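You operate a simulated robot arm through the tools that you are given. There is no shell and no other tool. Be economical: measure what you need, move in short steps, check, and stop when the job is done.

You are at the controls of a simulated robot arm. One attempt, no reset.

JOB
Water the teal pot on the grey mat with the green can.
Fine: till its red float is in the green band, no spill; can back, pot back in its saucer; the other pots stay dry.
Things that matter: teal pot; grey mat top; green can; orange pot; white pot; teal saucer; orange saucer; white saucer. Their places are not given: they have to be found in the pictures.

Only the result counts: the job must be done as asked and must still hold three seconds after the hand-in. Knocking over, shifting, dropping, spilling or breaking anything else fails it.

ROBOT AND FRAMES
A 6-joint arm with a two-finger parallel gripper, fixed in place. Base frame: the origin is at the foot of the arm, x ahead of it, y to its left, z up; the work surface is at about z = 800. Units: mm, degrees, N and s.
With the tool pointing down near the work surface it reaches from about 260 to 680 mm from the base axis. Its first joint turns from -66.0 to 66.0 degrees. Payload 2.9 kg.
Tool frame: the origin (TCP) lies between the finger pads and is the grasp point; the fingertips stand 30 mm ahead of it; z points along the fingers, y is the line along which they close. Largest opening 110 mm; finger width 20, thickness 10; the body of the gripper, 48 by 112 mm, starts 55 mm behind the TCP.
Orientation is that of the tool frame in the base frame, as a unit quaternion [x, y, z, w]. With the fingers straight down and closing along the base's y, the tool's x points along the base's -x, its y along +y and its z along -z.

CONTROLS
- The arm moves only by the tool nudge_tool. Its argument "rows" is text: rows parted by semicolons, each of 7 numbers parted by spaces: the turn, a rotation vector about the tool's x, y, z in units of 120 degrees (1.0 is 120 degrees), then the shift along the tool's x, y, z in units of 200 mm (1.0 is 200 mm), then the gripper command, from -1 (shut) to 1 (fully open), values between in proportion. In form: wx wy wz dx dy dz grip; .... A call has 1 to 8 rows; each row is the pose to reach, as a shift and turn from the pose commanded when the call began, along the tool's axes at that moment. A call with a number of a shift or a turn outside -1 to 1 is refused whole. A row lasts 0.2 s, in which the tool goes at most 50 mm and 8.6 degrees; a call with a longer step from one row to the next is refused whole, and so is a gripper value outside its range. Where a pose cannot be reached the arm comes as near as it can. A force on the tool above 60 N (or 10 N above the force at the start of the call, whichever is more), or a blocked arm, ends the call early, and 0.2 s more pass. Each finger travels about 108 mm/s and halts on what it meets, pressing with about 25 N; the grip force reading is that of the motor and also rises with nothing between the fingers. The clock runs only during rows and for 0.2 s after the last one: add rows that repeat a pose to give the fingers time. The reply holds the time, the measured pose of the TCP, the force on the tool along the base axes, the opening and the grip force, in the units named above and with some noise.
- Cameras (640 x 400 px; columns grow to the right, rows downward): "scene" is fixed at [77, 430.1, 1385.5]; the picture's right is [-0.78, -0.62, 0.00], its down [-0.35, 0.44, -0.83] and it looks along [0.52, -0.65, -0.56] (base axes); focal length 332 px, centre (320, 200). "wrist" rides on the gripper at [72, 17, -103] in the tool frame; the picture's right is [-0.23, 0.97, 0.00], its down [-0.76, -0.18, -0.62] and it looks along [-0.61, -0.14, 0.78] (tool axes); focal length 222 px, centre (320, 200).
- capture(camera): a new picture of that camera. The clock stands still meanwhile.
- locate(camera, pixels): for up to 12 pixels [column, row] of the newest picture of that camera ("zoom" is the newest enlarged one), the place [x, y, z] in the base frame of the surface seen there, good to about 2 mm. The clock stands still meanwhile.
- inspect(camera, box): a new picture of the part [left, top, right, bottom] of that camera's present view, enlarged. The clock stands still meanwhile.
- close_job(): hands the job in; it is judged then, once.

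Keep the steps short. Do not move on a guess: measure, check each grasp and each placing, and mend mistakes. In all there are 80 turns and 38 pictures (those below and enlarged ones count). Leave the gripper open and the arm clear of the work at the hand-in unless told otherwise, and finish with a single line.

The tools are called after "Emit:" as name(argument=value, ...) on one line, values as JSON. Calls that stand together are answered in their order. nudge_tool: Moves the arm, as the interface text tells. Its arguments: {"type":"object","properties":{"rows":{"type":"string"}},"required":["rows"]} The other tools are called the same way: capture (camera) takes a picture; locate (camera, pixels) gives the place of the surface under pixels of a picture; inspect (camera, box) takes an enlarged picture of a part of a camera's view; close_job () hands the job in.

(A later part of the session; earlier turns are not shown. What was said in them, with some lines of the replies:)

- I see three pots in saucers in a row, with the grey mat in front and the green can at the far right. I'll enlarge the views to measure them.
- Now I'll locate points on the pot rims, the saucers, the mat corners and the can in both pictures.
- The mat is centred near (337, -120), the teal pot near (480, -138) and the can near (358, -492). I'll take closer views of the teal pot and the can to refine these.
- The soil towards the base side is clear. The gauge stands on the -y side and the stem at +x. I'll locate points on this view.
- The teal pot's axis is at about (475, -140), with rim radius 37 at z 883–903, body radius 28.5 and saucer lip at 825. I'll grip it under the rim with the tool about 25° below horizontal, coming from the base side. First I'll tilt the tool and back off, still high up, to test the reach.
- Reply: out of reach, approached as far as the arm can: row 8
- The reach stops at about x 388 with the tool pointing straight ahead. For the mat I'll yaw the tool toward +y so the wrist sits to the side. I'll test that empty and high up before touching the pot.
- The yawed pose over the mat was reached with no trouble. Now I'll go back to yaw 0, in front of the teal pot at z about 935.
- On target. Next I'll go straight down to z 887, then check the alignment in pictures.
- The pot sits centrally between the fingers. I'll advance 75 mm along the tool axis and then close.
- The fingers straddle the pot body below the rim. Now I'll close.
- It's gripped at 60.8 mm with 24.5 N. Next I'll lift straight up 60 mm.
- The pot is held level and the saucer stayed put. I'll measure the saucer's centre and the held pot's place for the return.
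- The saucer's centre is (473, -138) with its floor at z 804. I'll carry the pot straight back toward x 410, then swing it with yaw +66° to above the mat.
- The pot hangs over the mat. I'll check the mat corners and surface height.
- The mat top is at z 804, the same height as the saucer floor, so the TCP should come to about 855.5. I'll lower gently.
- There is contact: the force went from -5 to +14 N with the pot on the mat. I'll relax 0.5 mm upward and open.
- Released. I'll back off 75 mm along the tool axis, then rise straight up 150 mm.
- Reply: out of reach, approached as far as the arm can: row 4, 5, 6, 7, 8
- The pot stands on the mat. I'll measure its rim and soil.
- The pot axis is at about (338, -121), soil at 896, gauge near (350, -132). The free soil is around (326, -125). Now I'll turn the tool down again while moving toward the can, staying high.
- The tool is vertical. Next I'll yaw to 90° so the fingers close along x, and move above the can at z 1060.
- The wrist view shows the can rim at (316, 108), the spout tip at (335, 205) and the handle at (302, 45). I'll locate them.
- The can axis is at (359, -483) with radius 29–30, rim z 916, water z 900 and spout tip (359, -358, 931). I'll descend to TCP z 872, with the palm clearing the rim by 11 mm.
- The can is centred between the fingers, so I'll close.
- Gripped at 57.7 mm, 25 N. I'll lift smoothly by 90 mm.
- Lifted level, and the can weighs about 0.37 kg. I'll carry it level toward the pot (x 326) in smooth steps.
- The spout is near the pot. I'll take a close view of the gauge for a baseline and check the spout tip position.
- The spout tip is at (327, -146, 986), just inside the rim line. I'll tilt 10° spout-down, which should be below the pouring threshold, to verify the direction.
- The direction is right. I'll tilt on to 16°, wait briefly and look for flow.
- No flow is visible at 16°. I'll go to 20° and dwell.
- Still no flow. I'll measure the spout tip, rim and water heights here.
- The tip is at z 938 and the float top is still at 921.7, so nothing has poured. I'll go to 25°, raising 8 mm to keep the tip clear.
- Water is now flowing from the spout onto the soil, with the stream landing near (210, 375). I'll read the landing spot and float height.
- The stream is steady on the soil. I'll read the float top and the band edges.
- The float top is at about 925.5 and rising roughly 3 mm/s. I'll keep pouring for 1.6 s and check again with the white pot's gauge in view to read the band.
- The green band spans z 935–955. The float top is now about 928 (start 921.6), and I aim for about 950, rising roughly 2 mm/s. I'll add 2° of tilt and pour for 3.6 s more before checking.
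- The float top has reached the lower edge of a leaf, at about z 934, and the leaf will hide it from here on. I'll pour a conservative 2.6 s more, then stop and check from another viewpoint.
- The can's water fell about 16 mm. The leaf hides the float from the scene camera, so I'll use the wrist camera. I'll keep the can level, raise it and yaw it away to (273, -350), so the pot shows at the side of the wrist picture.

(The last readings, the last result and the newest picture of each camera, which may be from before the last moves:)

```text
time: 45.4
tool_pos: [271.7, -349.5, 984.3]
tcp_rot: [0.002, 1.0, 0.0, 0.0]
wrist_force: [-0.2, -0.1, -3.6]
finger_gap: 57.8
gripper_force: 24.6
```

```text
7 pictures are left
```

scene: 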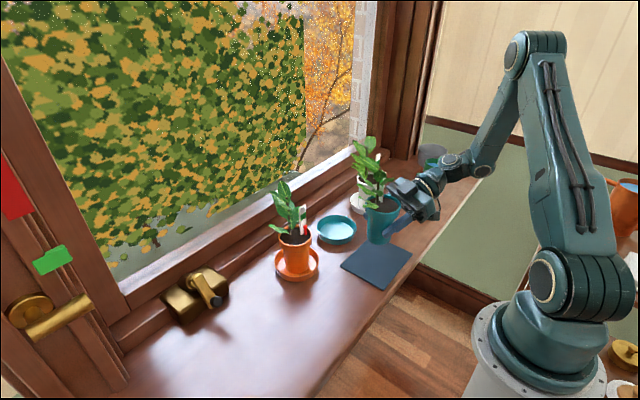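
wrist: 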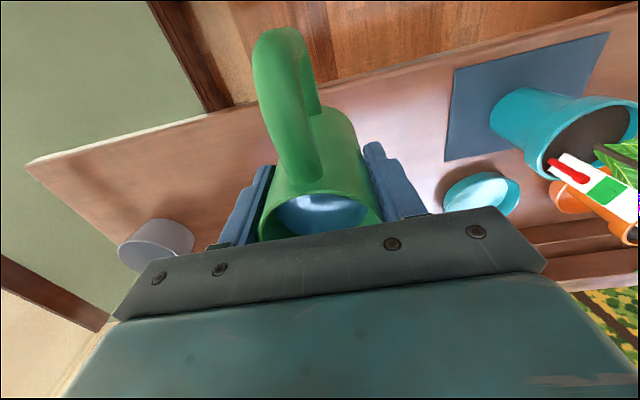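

A clear view: the red float tip is at (587, 180) and the green band starts beside it. I'll measure.

Emit:
locate(camera="wrist", pixels=[[586, 180], [583, 178], [588, 181], [592, 176], [596, 178], [612, 197], [604, 200], [590, 193], [620, 185], [625, 190], [555, 165], [588, 190]])

```text
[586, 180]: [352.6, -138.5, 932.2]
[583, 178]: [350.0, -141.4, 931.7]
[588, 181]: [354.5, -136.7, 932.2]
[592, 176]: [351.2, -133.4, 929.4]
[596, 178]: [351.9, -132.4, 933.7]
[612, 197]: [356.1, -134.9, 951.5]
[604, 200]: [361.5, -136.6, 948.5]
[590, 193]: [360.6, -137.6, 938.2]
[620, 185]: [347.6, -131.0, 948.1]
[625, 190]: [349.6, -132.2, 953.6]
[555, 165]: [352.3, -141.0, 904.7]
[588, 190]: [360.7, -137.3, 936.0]
```

The float top is at 933 and the band runs 935–954, so more water is needed (target about 949). I'll return to the pouring place and pour at 32° for about 4 s. The worst case stays below 949.

Emit:
nudge_tool(rows="0 0 -0.05 -0.02 0.025 0.013 -1; 0 0 -0.11 -0.045 0.06 0.035 -1; 0 0 -0.175 -0.07 0.09 0.055 -1; 0 0 -0.24 -0.095 0.125 0.075 -1; 0 0 -0.305 -0.12 0.155 0.09 -1; 0 0 -0.355 -0.138 0.182 0.105 -1; 0 0 -0.375 -0.145 0.191 0.11 -1")

Emit:
nudge_tool(rows="0 0 -0.05 -0.03 0.005 0.005 -1; 0 0 -0.11 -0.07 0.012 0.015 -1; 0 0 -0.175 -0.11 0.022 0.03 -1; 0 0 -0.24 -0.15 0.032 0.048 -1; 0 0 -0.305 -0.19 0.041 0.065 -1; 0 0 -0.355 -0.22 0.047 0.08 -1; 0 0 -0.375 -0.2326 0.0495 0.085 -1; 0 0 -0.375 -0.2326 0.0495 0.085 -1")

```text
time: 47.0
tool_pos: [301.9, -311.4, 964.3]
tcp_rot: [-0.383, 0.924, 0.0, 0.0]
wrist_force: [0.9, -0.1, -2.8]
finger_gap: 57.7
gripper_force: 25.0
```

```text
time: 48.8
tool_pos: [328.0, -271.6, 945.6]
tcp_rot: [-0.707, 0.707, 0.0, 0.0]
wrist_force: [-0.5, -0.4, -2.3]
finger_gap: 57.7
gripper_force: 24.5
```

Back at the pouring pose. Tilting to 32° and pouring.

Emit:
nudge_tool(rows="0 0.045 0 0 0 0 -1; 0 0.1 0 0 0 0 -1; 0 0.155 0 0 0 0 -1; 0 0.21 0 0 0 0 -1; 0 0.25 0 0 0 0 -1; 0 0.2667 0 0 0 0 -1; 0 0.2667 0 0 0 0 -1; 0 0.2667 0 0 0 0 -1")

Emit:
inspect(camera="scene", box=[360, 175, 440, 235])

```text
time: 50.6
tool_pos: [329.0, -271.8, 943.2]
tcp_rot: [-0.679, 0.68, -0.195, -0.196]
wrist_force: [0.5, -0.3, -3.4]
finger_gap: 57.7
gripper_force: 25.5
```

```text
6.67 times, centred on (400, 205) of scene
```

zoom: 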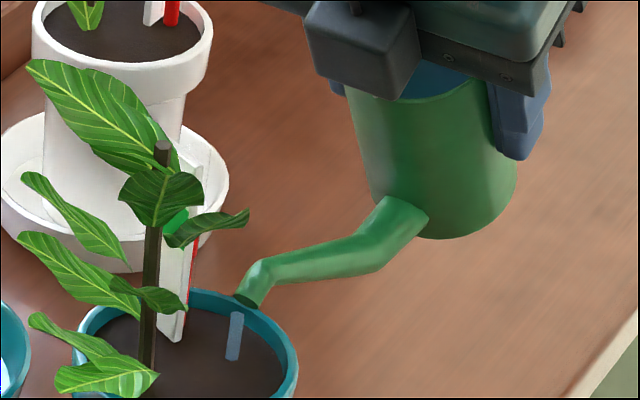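

It's flowing onto the soil. I'll continue the dwell, then level the can.

Emit:
nudge_tool(rows="0 0 0 0 0 0 -1; 0 0 0 0 0 0 -1; 0 0 0 0 0 0 -1; 0 0 0 0 0 0 -1; 0 0 0 0 0 0 -1; 0 0 0 0 0 0 -1; 0 0 0 0 0 0 -1; 0 0 0 0 0 0 -1")

Emit:
nudge_tool(rows="0 0 0 0 0 0 -1; 0 0 0 0 0 0 -1; 0 -0.055 0 0 0 0 -1; 0 -0.115 0 0 0 0 -1; 0 -0.175 0 0 0 0 -1; 0 -0.225 0 0 0 0 -1; 0 -0.256 0 0 0 0 -1; 0 -0.2667 0 0 0 0 -1")

Emit:
nudge_tool(rows="0 0 0.05 0.02 0.015 -0.025 -1; 0 0 0.11 0.05 0.04 -0.05 -1; 0 0 0.175 0.09 0.06 -0.07 -1; 0 0 0.24 0.13 0.09 -0.09 -1; 0 0 0.305 0.165 0.11 -0.1 -1; 0 0 0.355 0.19 0.127 -0.1 -1; 0 0 0.375 0.1965 0.137 -0.1 -1")

Emit:
nudge_tool(rows="0 0 0.05 0.03 -0.006 -0.015 -1; 0 0 0.11 0.07 -0.013 -0.035 -1; 0 0 0.175 0.11 -0.02 -0.055 -1; 0 0 0.24 0.15 -0.028 -0.075 -1; 0 0 0.305 0.19 -0.036 -0.095 -1; 0 0 0.355 0.22 -0.041 -0.11 -1; 0 0 0.375 0.234 -0.044 -0.116 -1")

Emit:
inspect(camera="wrist", box=[480, 100, 640, 260])

```text
time: 52.4
tool_pos: [328.4, -273.2, 946.2]
tcp_rot: [-0.679, 0.68, -0.195, -0.195]
wrist_force: [-0.3, -0.4, -3.6]
finger_gap: 57.4
gripper_force: 24.8
```

```text
time: 54.2
tool_pos: [327.8, -272.5, 945.2]
tcp_rot: [-0.707, 0.708, 0.001, 0.0]
wrist_force: [-0.5, -0.8, -3.8]
finger_gap: 57.7
gripper_force: 24.8
```

```text
time: 55.8
tool_pos: [300.9, -312.0, 966.0]
tcp_rot: [-0.383, 0.924, 0.0, 0.001]
wrist_force: [-0.2, 0.2, -4.3]
finger_gap: 57.5
gripper_force: 24.9
```

```text
time: 57.4
tool_pos: [273.4, -350.6, 989.4]
tcp_rot: [0.002, 1.0, -0.001, 0.0]
wrist_force: [0.1, -0.3, -4.0]
finger_gap: 57.7
gripper_force: 24.7
```

```text
2.50 times, centred on (560, 180) of wrist
```

zoom: 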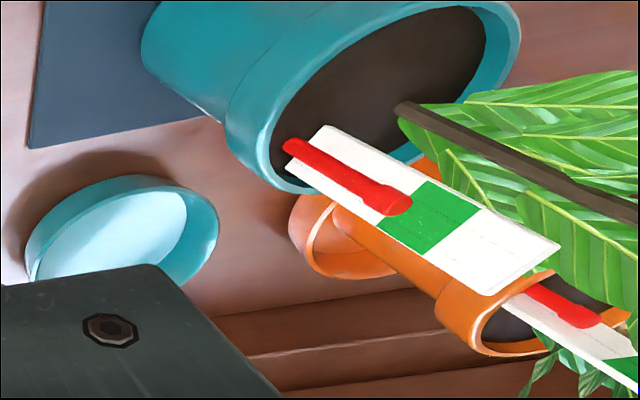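

A very clear view: the float has a head on a stem, and the head is now entering the band. I'll measure it.

Emit:
locate(camera="zoom", pixels=[[406, 206], [400, 203], [392, 205], [362, 185], [350, 180], [424, 184], [385, 224], [476, 210], [435, 250], [410, 200], [290, 145], [375, 200]])

```text
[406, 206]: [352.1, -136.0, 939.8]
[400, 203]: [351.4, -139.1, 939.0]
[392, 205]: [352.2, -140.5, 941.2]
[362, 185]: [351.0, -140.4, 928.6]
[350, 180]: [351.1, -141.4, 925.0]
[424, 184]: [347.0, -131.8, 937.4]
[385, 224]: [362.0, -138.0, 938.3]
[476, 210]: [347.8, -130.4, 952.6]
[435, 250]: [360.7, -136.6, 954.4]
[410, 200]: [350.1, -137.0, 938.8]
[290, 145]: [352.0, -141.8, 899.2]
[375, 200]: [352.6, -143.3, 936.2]
```

The float head spans 929–941 and the band 935–954, so it needs about 8 mm more. The last cycle (27° to 32°, about 4 s) gave 8 mm, so I'll do the same at 36°.

Emit:
nudge_tool(rows="0 0 -0.05 -0.02 0.025 0.013 -1; 0 0 -0.11 -0.045 0.06 0.035 -1; 0 0 -0.175 -0.068 0.09 0.055 -1; 0 0 -0.24 -0.09 0.125 0.075 -1; 0 0 -0.305 -0.115 0.16 0.09 -1; 0 0 -0.355 -0.13 0.187 0.103 -1; 0 0 -0.375 -0.1365 0.1965 0.107 -1")

Emit:
nudge_tool(rows="0 0 -0.05 -0.03 0.005 0.005 -1; 0 0 -0.11 -0.07 0.012 0.012 -1; 0 0 -0.175 -0.11 0.02 0.025 -1; 0 0 -0.24 -0.15 0.028 0.04 -1; 0 0 -0.305 -0.19 0.036 0.052 -1; 0 0 -0.355 -0.22 0.042 0.062 -1; 0 0 -0.375 -0.2337 0.044 0.065 -1; 0 0 -0.375 -0.2337 0.044 0.065 -1")

```text
time: 59.0
tool_pos: [300.9, -311.8, 966.0]
tcp_rot: [-0.383, 0.924, 0.0, 0.0]
wrist_force: [0.7, -1.0, -4.2]
finger_gap: 57.8
gripper_force: 25.0
```

```text
time: 60.8
tool_pos: [327.4, -271.3, 954.2]
tcp_rot: [-0.707, 0.707, 0.001, -0.001]
wrist_force: [-0.1, -0.4, -3.8]
finger_gap: 57.9
gripper_force: 25.3
```

In place. Pouring at 36°, then levelling and returning to the viewing pose.

Emit:
nudge_tool(rows="0 0.05 0 0 0 0 -1; 0 0.11 0 0 0 0 -1; 0 0.17 0 0 0 0 -1; 0 0.23 0 0 0 0 -1; 0 0.28 0 0 0 0 -1; 0 0.3 0 0 0 0 -1; 0 0.3 0 0 0 0 -1; 0 0.3 0 0 0 0 -1")

Emit:
nudge_tool(rows="0 0 0 0 0 0 -1; 0 0 0 0 0 0 -1; 0 0 0 0 0 0 -1; 0 0 0 0 0 0 -1; 0 0 0 0 0 0 -1; 0 0 0 0 0 0 -1; 0 0 0 0 0 0 -1; 0 0 0 0 0 0 -1")

Emit:
nudge_tool(rows="0 0 0 0 0 0 -1; 0 -0.06 0 0 0 0 -1; 0 -0.125 0 0 0 0 -1; 0 -0.19 0 0 0 0 -1; 0 -0.25 0 0 0 0 -1; 0 -0.29 0 0 0 0 -1; 0 -0.3 0 0 0 0 -1")

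Emit:
nudge_tool(rows="0 0 0.05 0.02 0.015 -0.025 -1; 0 0 0.11 0.05 0.04 -0.04 -1; 0 0 0.175 0.09 0.06 -0.055 -1; 0 0 0.24 0.13 0.09 -0.06 -1; 0 0 0.305 0.165 0.11 -0.06 -1; 0 0 0.355 0.19 0.127 -0.06 -1; 0 0 0.375 0.1965 0.134 -0.06 -1")

Emit:
nudge_tool(rows="0 0 0.05 0.03 -0.006 -0.015 -1; 0 0 0.11 0.07 -0.013 -0.035 -1; 0 0 0.175 0.11 -0.02 -0.055 -1; 0 0 0.24 0.15 -0.028 -0.075 -1; 0 0 0.305 0.19 -0.036 -0.095 -1; 0 0 0.355 0.22 -0.041 -0.11 -1; 0 0 0.375 0.234 -0.044 -0.116 -1")

Emit:
inspect(camera="wrist", box=[480, 100, 640, 260])

```text
time: 62.6
tool_pos: [328.3, -271.7, 953.7]
tcp_rot: [-0.672, 0.673, -0.219, -0.219]
wrist_force: [0.2, 0.0, -3.6]
finger_gap: 57.8
gripper_force: 24.6
```

```text
time: 64.4
tool_pos: [328.2, -271.9, 954.9]
tcp_rot: [-0.672, 0.673, -0.219, -0.219]
wrist_force: [0.5, 0.0, -2.8]
finger_gap: 57.8
gripper_force: 24.5
```

```text
time: 66.0
tool_pos: [327.8, -272.9, 955.1]
tcp_rot: [0.707, -0.707, 0.0, 0.0]
wrist_force: [0.0, 0.4, -3.3]
finger_gap: 57.6
gripper_force: 24.8
```

```text
time: 67.6
tool_pos: [302.6, -312.9, 966.5]
tcp_rot: [-0.382, 0.924, 0.0, 0.0]
wrist_force: [-1.1, 0.0, -3.7]
finger_gap: 57.7
gripper_force: 24.8
```

```text
time: 69.2
tool_pos: [273.7, -352.1, 990.1]
tcp_rot: [0.002, 1.0, 0.0, 0.0]
wrist_force: [0.1, -0.6, -3.5]
finger_gap: 57.7
gripper_force: 25.6
```

```text
2.50 times, centred on (560, 180) of wrist
```

zoom: 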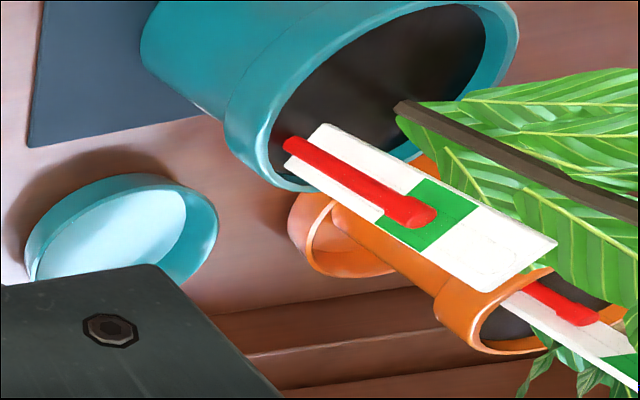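

Emit:
locate(camera="zoom", pixels=[[432, 214], [425, 214], [415, 215], [385, 193], [392, 200], [424, 184], [385, 224], [476, 210], [435, 245], [400, 212], [434, 217]])

```text
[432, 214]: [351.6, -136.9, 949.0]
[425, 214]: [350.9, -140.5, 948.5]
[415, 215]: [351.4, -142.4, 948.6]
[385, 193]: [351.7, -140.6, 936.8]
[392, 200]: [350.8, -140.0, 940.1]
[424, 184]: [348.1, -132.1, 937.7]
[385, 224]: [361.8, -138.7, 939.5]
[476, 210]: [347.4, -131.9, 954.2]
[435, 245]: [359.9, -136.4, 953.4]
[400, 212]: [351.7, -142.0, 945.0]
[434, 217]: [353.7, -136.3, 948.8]
```

The float head now spans about 937–949, well inside the 935–954 band. Watering is done, so I'll carry the can home to (359.4, -483.4).

Emit:
nudge_tool(rows="0 0 -0.05 -0.025 -0.04 0.005 -1; 0 0 -0.11 -0.06 -0.09 0.015 -1; 0 0 -0.175 -0.1 -0.15 0.03 -1; 0 0 -0.24 -0.14 -0.21 0.045 -1; 0 0 -0.305 -0.175 -0.27 0.058 -1; 0 0 -0.355 -0.202 -0.312 0.067 -1; 0 0 -0.375 -0.213 -0.328 0.07 -1")

Emit:
nudge_tool(rows="0 0 -0.05 0.01 -0.05 0.005 -1; 0 0 -0.11 0.022 -0.11 0.015 -1; 0 0 -0.175 0.036 -0.18 0.03 -1; 0 0 -0.24 0.05 -0.25 0.045 -1; 0 0 -0.305 0.063 -0.31 0.058 -1; 0 0 -0.355 0.074 -0.36 0.067 -1; 0 0 -0.375 0.079 -0.384 0.07 -1; 0 0 -0.375 0.079 -0.384 0.07 -1")

```text
time: 70.8
tool_pos: [316.9, -417.2, 975.1]
tcp_rot: [-0.384, 0.924, -0.001, 0.001]
wrist_force: [-0.6, -0.1, -3.1]
finger_gap: 57.5
gripper_force: 24.7
```

```text
time: 72.6
tool_pos: [359.4, -482.8, 962.8]
tcp_rot: [0.707, -0.707, 0.0, -0.001]
wrist_force: [0.5, 0.6, -4.0]
finger_gap: 57.8
gripper_force: 24.5
```

Over the home spot. I'll lower 90 mm, slowing near the surface.

Emit:
nudge_tool(rows="0 0 0 0.002 0 0.06 -1; 0 0 0 0.002 0 0.16 -1; 0 0 0 0.002 0 0.26 -1; 0 0 0 0.002 0 0.35 -1; 0 0 0 0.002 0 0.41 -1; 0 0 0 0.002 0 0.435 -1; 0 0 0 0.002 0 0.447 -1; 0 0 0 0.002 0 0.449 -1")

```text
time: 74.4
tool_pos: [360.0, -484.5, 872.0]
tcp_rot: [-0.707, 0.708, -0.003, 0.0]
wrist_force: [1.3, -4.2, 17.7]
finger_gap: 57.5
gripper_force: 25.2
```

Contact is felt at z 872 (+18 N). I'll ease up slightly, open, then rise.

Emit:
nudge_tool(rows="0 0 0 0 0 -0.003 -1; 0 0 0 0 0 -0.004 0.2; 0 0 0 0 0 -0.004 0.5; 0 0 0 0 0 -0.004 0.73; 0 0 0 0 0 -0.004 0.73")

Emit:
nudge_tool(rows="0 0 0 0 0 -0.05 0.73; 0 0 0 0 0 -0.15 0.73; 0 0 0 0 0 -0.3 0.73; 0 0 0 0 0 -0.5 0.73; 0 0 0 0 0 -0.7 0.73; 0 0 0 0 0 -0.85 0.73; 0 0 0 0 0 -0.95 0.73; 0 0 0 0 0 -1 0.73")

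Emit:
capture(camera="scene")

```text
time: 75.6
tool_pos: [360.3, -483.6, 872.3]
tcp_rot: [-0.707, 0.707, 0.0, 0.0]
wrist_force: [-0.1, 0.9, 0.3]
finger_gap: 95.2
gripper_force: 0.1
```

```text
time: 77.4
tool_pos: [359.4, -482.0, 1072.5]
tcp_rot: [0.708, -0.706, 0.0, 0.0]
wrist_force: [-0.8, 0.6, 0.3]
finger_gap: 95.1
gripper_force: 0.0
```

```text
3 pictures are left
```

scene: 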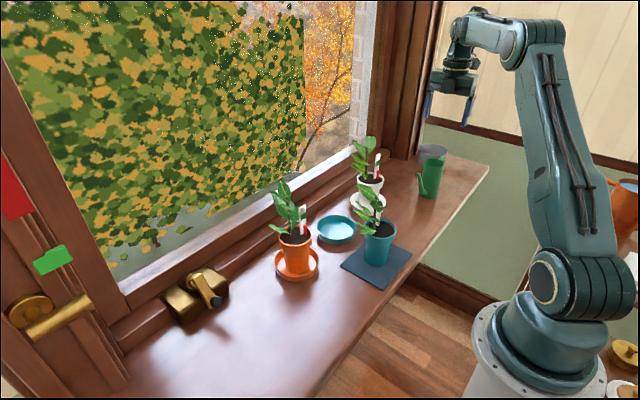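

The can is home. I'll check its place, and the pot's, with a free reading on this picture.

Emit:
locate(camera="scene", pixels=[[418, 176], [431, 198], [444, 165], [427, 162], [379, 237], [363, 228], [395, 227], [378, 235], [380, 228], [381, 216], [331, 240], [349, 232]])

```text
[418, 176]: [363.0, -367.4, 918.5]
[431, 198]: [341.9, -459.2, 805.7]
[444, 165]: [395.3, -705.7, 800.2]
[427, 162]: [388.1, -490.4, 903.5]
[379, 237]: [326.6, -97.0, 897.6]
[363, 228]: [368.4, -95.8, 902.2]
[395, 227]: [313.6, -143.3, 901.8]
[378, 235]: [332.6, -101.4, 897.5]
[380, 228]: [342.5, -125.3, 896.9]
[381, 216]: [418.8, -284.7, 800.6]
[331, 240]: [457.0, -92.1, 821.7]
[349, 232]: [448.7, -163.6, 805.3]
```

All in place. Now I'll go back toward the pot by the reverse path: yaw to 66°, then tilt to the grasp angle above and behind the pot.

Emit:
nudge_tool(rows="0 0 0.033 -0.1 0.014 -0.008 0.73; 0 0 0.067 -0.24 0.033 -0.015 0.73; 0 0 0.1 -0.38 0.052 -0.023 0.73; 0 0 0.133 -0.52 0.07 -0.03 0.73; 0 0 0.167 -0.66 0.09 -0.038 0.73; 0 0 0.2 -0.77 0.105 -0.045 0.73; 0 0 0.2 -0.77 0.105 -0.045 0.73")

Emit:
nudge_tool(rows="0 -0.0677 0 -0.08 0.0524 0.034 0.73; 0 -0.1354 0 -0.16 0.105 0.069 0.73; 0 -0.203 0 -0.24 0.157 0.103 0.73; 0 -0.271 0 -0.32 0.21 0.1375 0.73; 0 -0.3386 0 -0.4 0.262 0.172 0.73; 0 -0.406 0 -0.48 0.315 0.206 0.73; 0 -0.474 0 -0.56 0.367 0.24 0.73; 0 -0.5417 0 -0.64 0.4195 0.275 0.73")

```text
time: 79.0
tool_pos: [339.6, -328.2, 1081.8]
tcp_rot: [-0.544, 0.839, 0.0, 0.0]
wrist_force: [1.1, -0.3, 0.1]
finger_gap: 95.4
gripper_force: 0.1
```

```text
time: 80.8
tool_pos: [315.2, -177.0, 1026.2]
tcp_rot: [-0.459, 0.707, 0.293, 0.451]
wrist_force: [0.4, 0.2, -0.2]
finger_gap: 94.9
gripper_force: 0.1
```

The pose matches and lines up with the pot. I'll descend vertically 146 mm with the fingers on either side of the pot's near half.

Emit:
nudge_tool(rows="0 0 0 0.08 0.003 0.037 0.73; 0 0 0 0.2 0.006 0.093 0.73; 0 0 0 0.33 0.006 0.154 0.73; 0 0 0 0.46 0.006 0.215 0.73; 0 0 0 0.57 0.006 0.266 0.73; 0 0 0 0.64 0.006 0.299 0.73; 0 0 0 0.6614 0.006 0.309 0.73")

Emit:
inspect(camera="scene", box=[320, 170, 448, 290])

```text
time: 82.4
tool_pos: [312.3, -176.8, 879.1]
tcp_rot: [-0.459, 0.707, 0.292, 0.451]
wrist_force: [-0.2, -0.7, -0.4]
finger_gap: 95.3
gripper_force: 0.1
```

```text
3.33 times, centred on (384, 230) of scene
```

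zoom: 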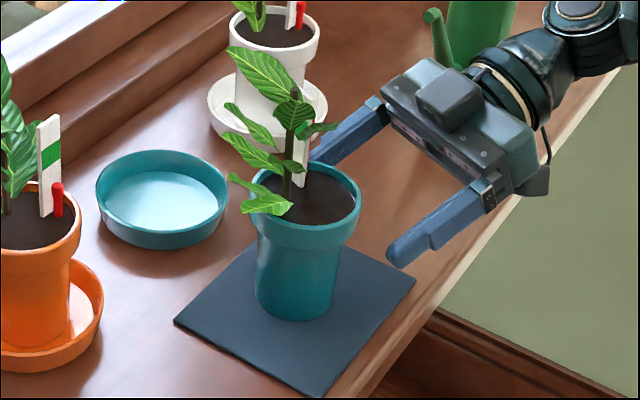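

The fingers straddle the pot. I'll advance 60 mm along the tool axis and close.

Emit:
nudge_tool(rows="0 0 0 0 0 0.08 0.73; 0 0 0 0 0 0.18 0.73; 0 0 0 0 0 0.26 0.73; 0 0 0 0 0 0.3 0.73; 0 0 0 0 0 0.3 0.73")

Emit:
nudge_tool(rows="0 0 0 0 0 0 0.3; 0 0 0 0 0 0 -0.1; 0 0 0 0 0 0 -1; 0 0 0 0 0 0 -1")

```text
time: 83.6
tool_pos: [335.3, -126.1, 855.5]
tcp_rot: [-0.459, 0.708, 0.292, 0.451]
wrist_force: [-0.2, -0.4, -0.2]
finger_gap: 95.0
gripper_force: 0.0
```

```text
time: 84.6
tool_pos: [335.4, -127.5, 856.1]
tcp_rot: [-0.459, 0.707, 0.292, 0.452]
wrist_force: [3.3, 0.9, 0.5]
finger_gap: 60.9
gripper_force: 24.9
```

Gripped at 60.9 mm. I'll lift 72 mm, then swing back to yaw 0 at x 410.

Emit:
nudge_tool(rows="0 0 0 -0.03 0 -0.014 -1; 0 0 0 -0.09 0 -0.042 -1; 0 0 0 -0.17 0 -0.079 -1; 0 0 0 -0.25 0 -0.117 -1; 0 0 0 -0.31 0 -0.145 -1; 0 0 0 -0.326 0 -0.152 -1")

Emit:
nudge_tool(rows="0.0623 0 0.0291 -0.005 -0.0454 0.0106 -1; 0.1245 0 0.0582 -0.01 -0.091 0.021 -1; 0.1868 0 0.0873 -0.015 -0.136 0.032 -1; 0.249 0 0.1164 -0.02 -0.182 0.0425 -1; 0.311 0 0.1454 -0.025 -0.227 0.053 -1; 0.3735 0 0.1745 -0.03 -0.2726 0.064 -1; 0.4358 0 0.2036 -0.035 -0.318 0.0744 -1; 0.498 0 0.2327 -0.0395 -0.3635 0.085 -1")

```text
time: 86.0
tool_pos: [334.9, -128.7, 927.6]
tcp_rot: [-0.459, 0.708, 0.292, 0.451]
wrist_force: [0.3, 0.1, -5.2]
finger_gap: 60.6
gripper_force: 24.6
```

```text
time: 87.8
tool_pos: [409.3, -140.0, 927.8]
tcp_rot: [0.001, 0.844, 0.0, 0.537]
wrist_force: [0.1, -0.2, -5.8]
finger_gap: 60.5
gripper_force: 24.7
```

Now forward over the saucer to (468, -139, 918).

Emit:
nudge_tool(rows="0 0 0 -0.015 0.001 0.05 -1; 0 0 0 -0.035 0.003 0.125 -1; 0 0 0 -0.055 0.005 0.205 -1; 0 0 0 -0.072 0.005 0.265 -1; 0 0 0 -0.0785 0.005 0.287 -1; 0 0 0 -0.0785 0.005 0.287 -1")

Emit:
inspect(camera="scene", box=[270, 140, 398, 260])

```text
time: 89.2
tool_pos: [468.8, -138.2, 916.0]
tcp_rot: [0.001, 0.844, -0.001, 0.537]
wrist_force: [0.6, -0.1, -5.3]
finger_gap: 60.6
gripper_force: 25.1
```

```text
3.33 times, centred on (334, 200) of scene
```

zoom: 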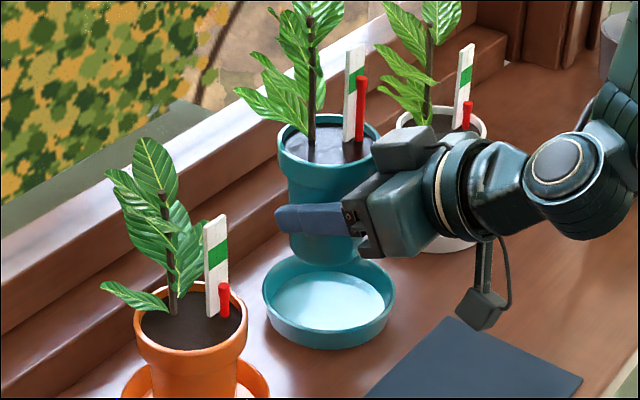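

The pot is upright over its saucer and the float head is in the band. I'll lower 61 mm gently.

Emit:
nudge_tool(rows="0 0 0 0.05 0 0.023 -1; 0 0 0 0.12 0 0.056 -1; 0 0 0 0.19 0 0.089 -1; 0 0 0 0.24 0 0.112 -1; 0 0 0 0.263 0 0.123 -1; 0 0 0 0.272 0 0.127 -1; 0 0 0 0.275 0 0.1285 -1; 0 0 0 0.276 0 0.129 -1")

```text
time: 91.0
tool_pos: [467.4, -138.7, 855.1]
tcp_rot: [0.0, 0.843, 0.0, 0.537]
wrist_force: [-0.4, -0.3, -5.6]
finger_gap: 60.5
gripper_force: 24.8
```

There's no contact yet at 855.1, so I'll creep down in small steps.

Emit:
nudge_tool(rows="0 0 0 0.003 0 0.0014 -1; 0 0 0 0.006 0 0.0028 -1; 0 0 0 0.006 0 0.0028 -1")

```text
time: 91.8
tool_pos: [468.2, -138.4, 855.7]
tcp_rot: [0.0, 0.843, 0.0, 0.537]
wrist_force: [-0.1, -0.2, -5.0]
finger_gap: 60.9
gripper_force: 25.2
```

Emit:
nudge_tool(rows="0 0 0 0.003 0 0.0014 -1; 0 0 0 0.006 0 0.0028 -1; 0 0 0 0.006 0 0.0028 -1")

```text
time: 92.6
tool_pos: [469.0, -138.0, 854.4]
tcp_rot: [0.0, 0.843, 0.0, 0.538]
wrist_force: [-2.4, 0.6, 8.1]
finger_gap: 60.8
gripper_force: 24.6
```

Contact: the force went from -5 to +8 N. I'll open now.

Emit:
nudge_tool(rows="0 0 0 0 0 0 -0.2; 0 0 0 0 0 0 0.2; 0 0 0 0 0 0 0.5; 0 0 0 0 0 0 0.73; 0 0 0 0 0 0 0.73")

Emit:
nudge_tool(rows="0 0 0 0 0 -0.075 0.73; 0 0 0 0 0 -0.18 0.73; 0 0 0 0 0 -0.28 0.73; 0 0 0 0 0 -0.35 0.73; 0 0 0 -0.1 0 -0.4 0.73; 0 0 0 -0.3 0 -0.49 0.73; 0 0 0 -0.5 0 -0.58 0.73; 0 0 0 -0.5 0 -0.58 0.73")

Emit:
capture(camera="scene")

```text
time: 93.8
tool_pos: [467.6, -139.4, 853.6]
tcp_rot: [-0.001, 0.844, 0.001, 0.537]
wrist_force: [0.4, -0.2, 0.5]
finger_gap: 95.1
gripper_force: 0.0
```

```text
time: 95.6
tool_pos: [405.4, -139.3, 991.7]
tcp_rot: [-0.001, 0.843, 0.0, 0.538]
wrist_force: [-0.3, -1.1, -0.2]
finger_gap: 95.3
gripper_force: 0.1
```

```text
0 pictures are left
```

scene: 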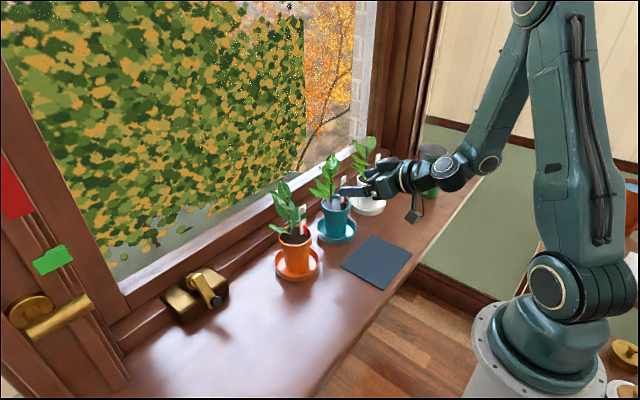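

The pot stands in its saucer. I'll confirm by measuring the rim and saucer.

Emit:
locate(camera="scene", pixels=[[337, 210], [325, 206], [335, 225], [337, 242], [319, 229], [355, 229], [340, 207], [337, 236]])

Emit:
nudge_tool(rows="0 0 0 -0.1 0 -0.047 0.9; 0 0 0 -0.25 0 -0.117 1; 0 0 0 -0.4 0 -0.188 1; 0 0 0 -0.5 0 -0.235 1; 0 0 0 -0.5 0 -0.235 1")

```text
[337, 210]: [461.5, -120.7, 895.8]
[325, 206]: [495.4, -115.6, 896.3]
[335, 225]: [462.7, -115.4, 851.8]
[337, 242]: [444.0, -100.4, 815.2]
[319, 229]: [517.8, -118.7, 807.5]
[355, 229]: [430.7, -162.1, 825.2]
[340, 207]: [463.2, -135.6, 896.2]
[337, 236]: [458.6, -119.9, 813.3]
```

```text
time: 96.8
tool_pos: [405.7, -139.6, 1102.4]
tcp_rot: [0.0, 0.843, 0.0, 0.538]
wrist_force: [0.5, -0.6, -0.1]
finger_gap: 110.0
gripper_force: 0.1
```

The soil is at 896 and the pot and saucer read the same as at the start. The gripper is open and the arm is clear above. Handing in.

Emit:
close_job()

```text
The job is handed in.
```

The teal pot was watered on the grey mat until its float head was in the green band, with no spill seen; the pot is back in its saucer, the can is back in its place, and the other pots were not touched or watered.
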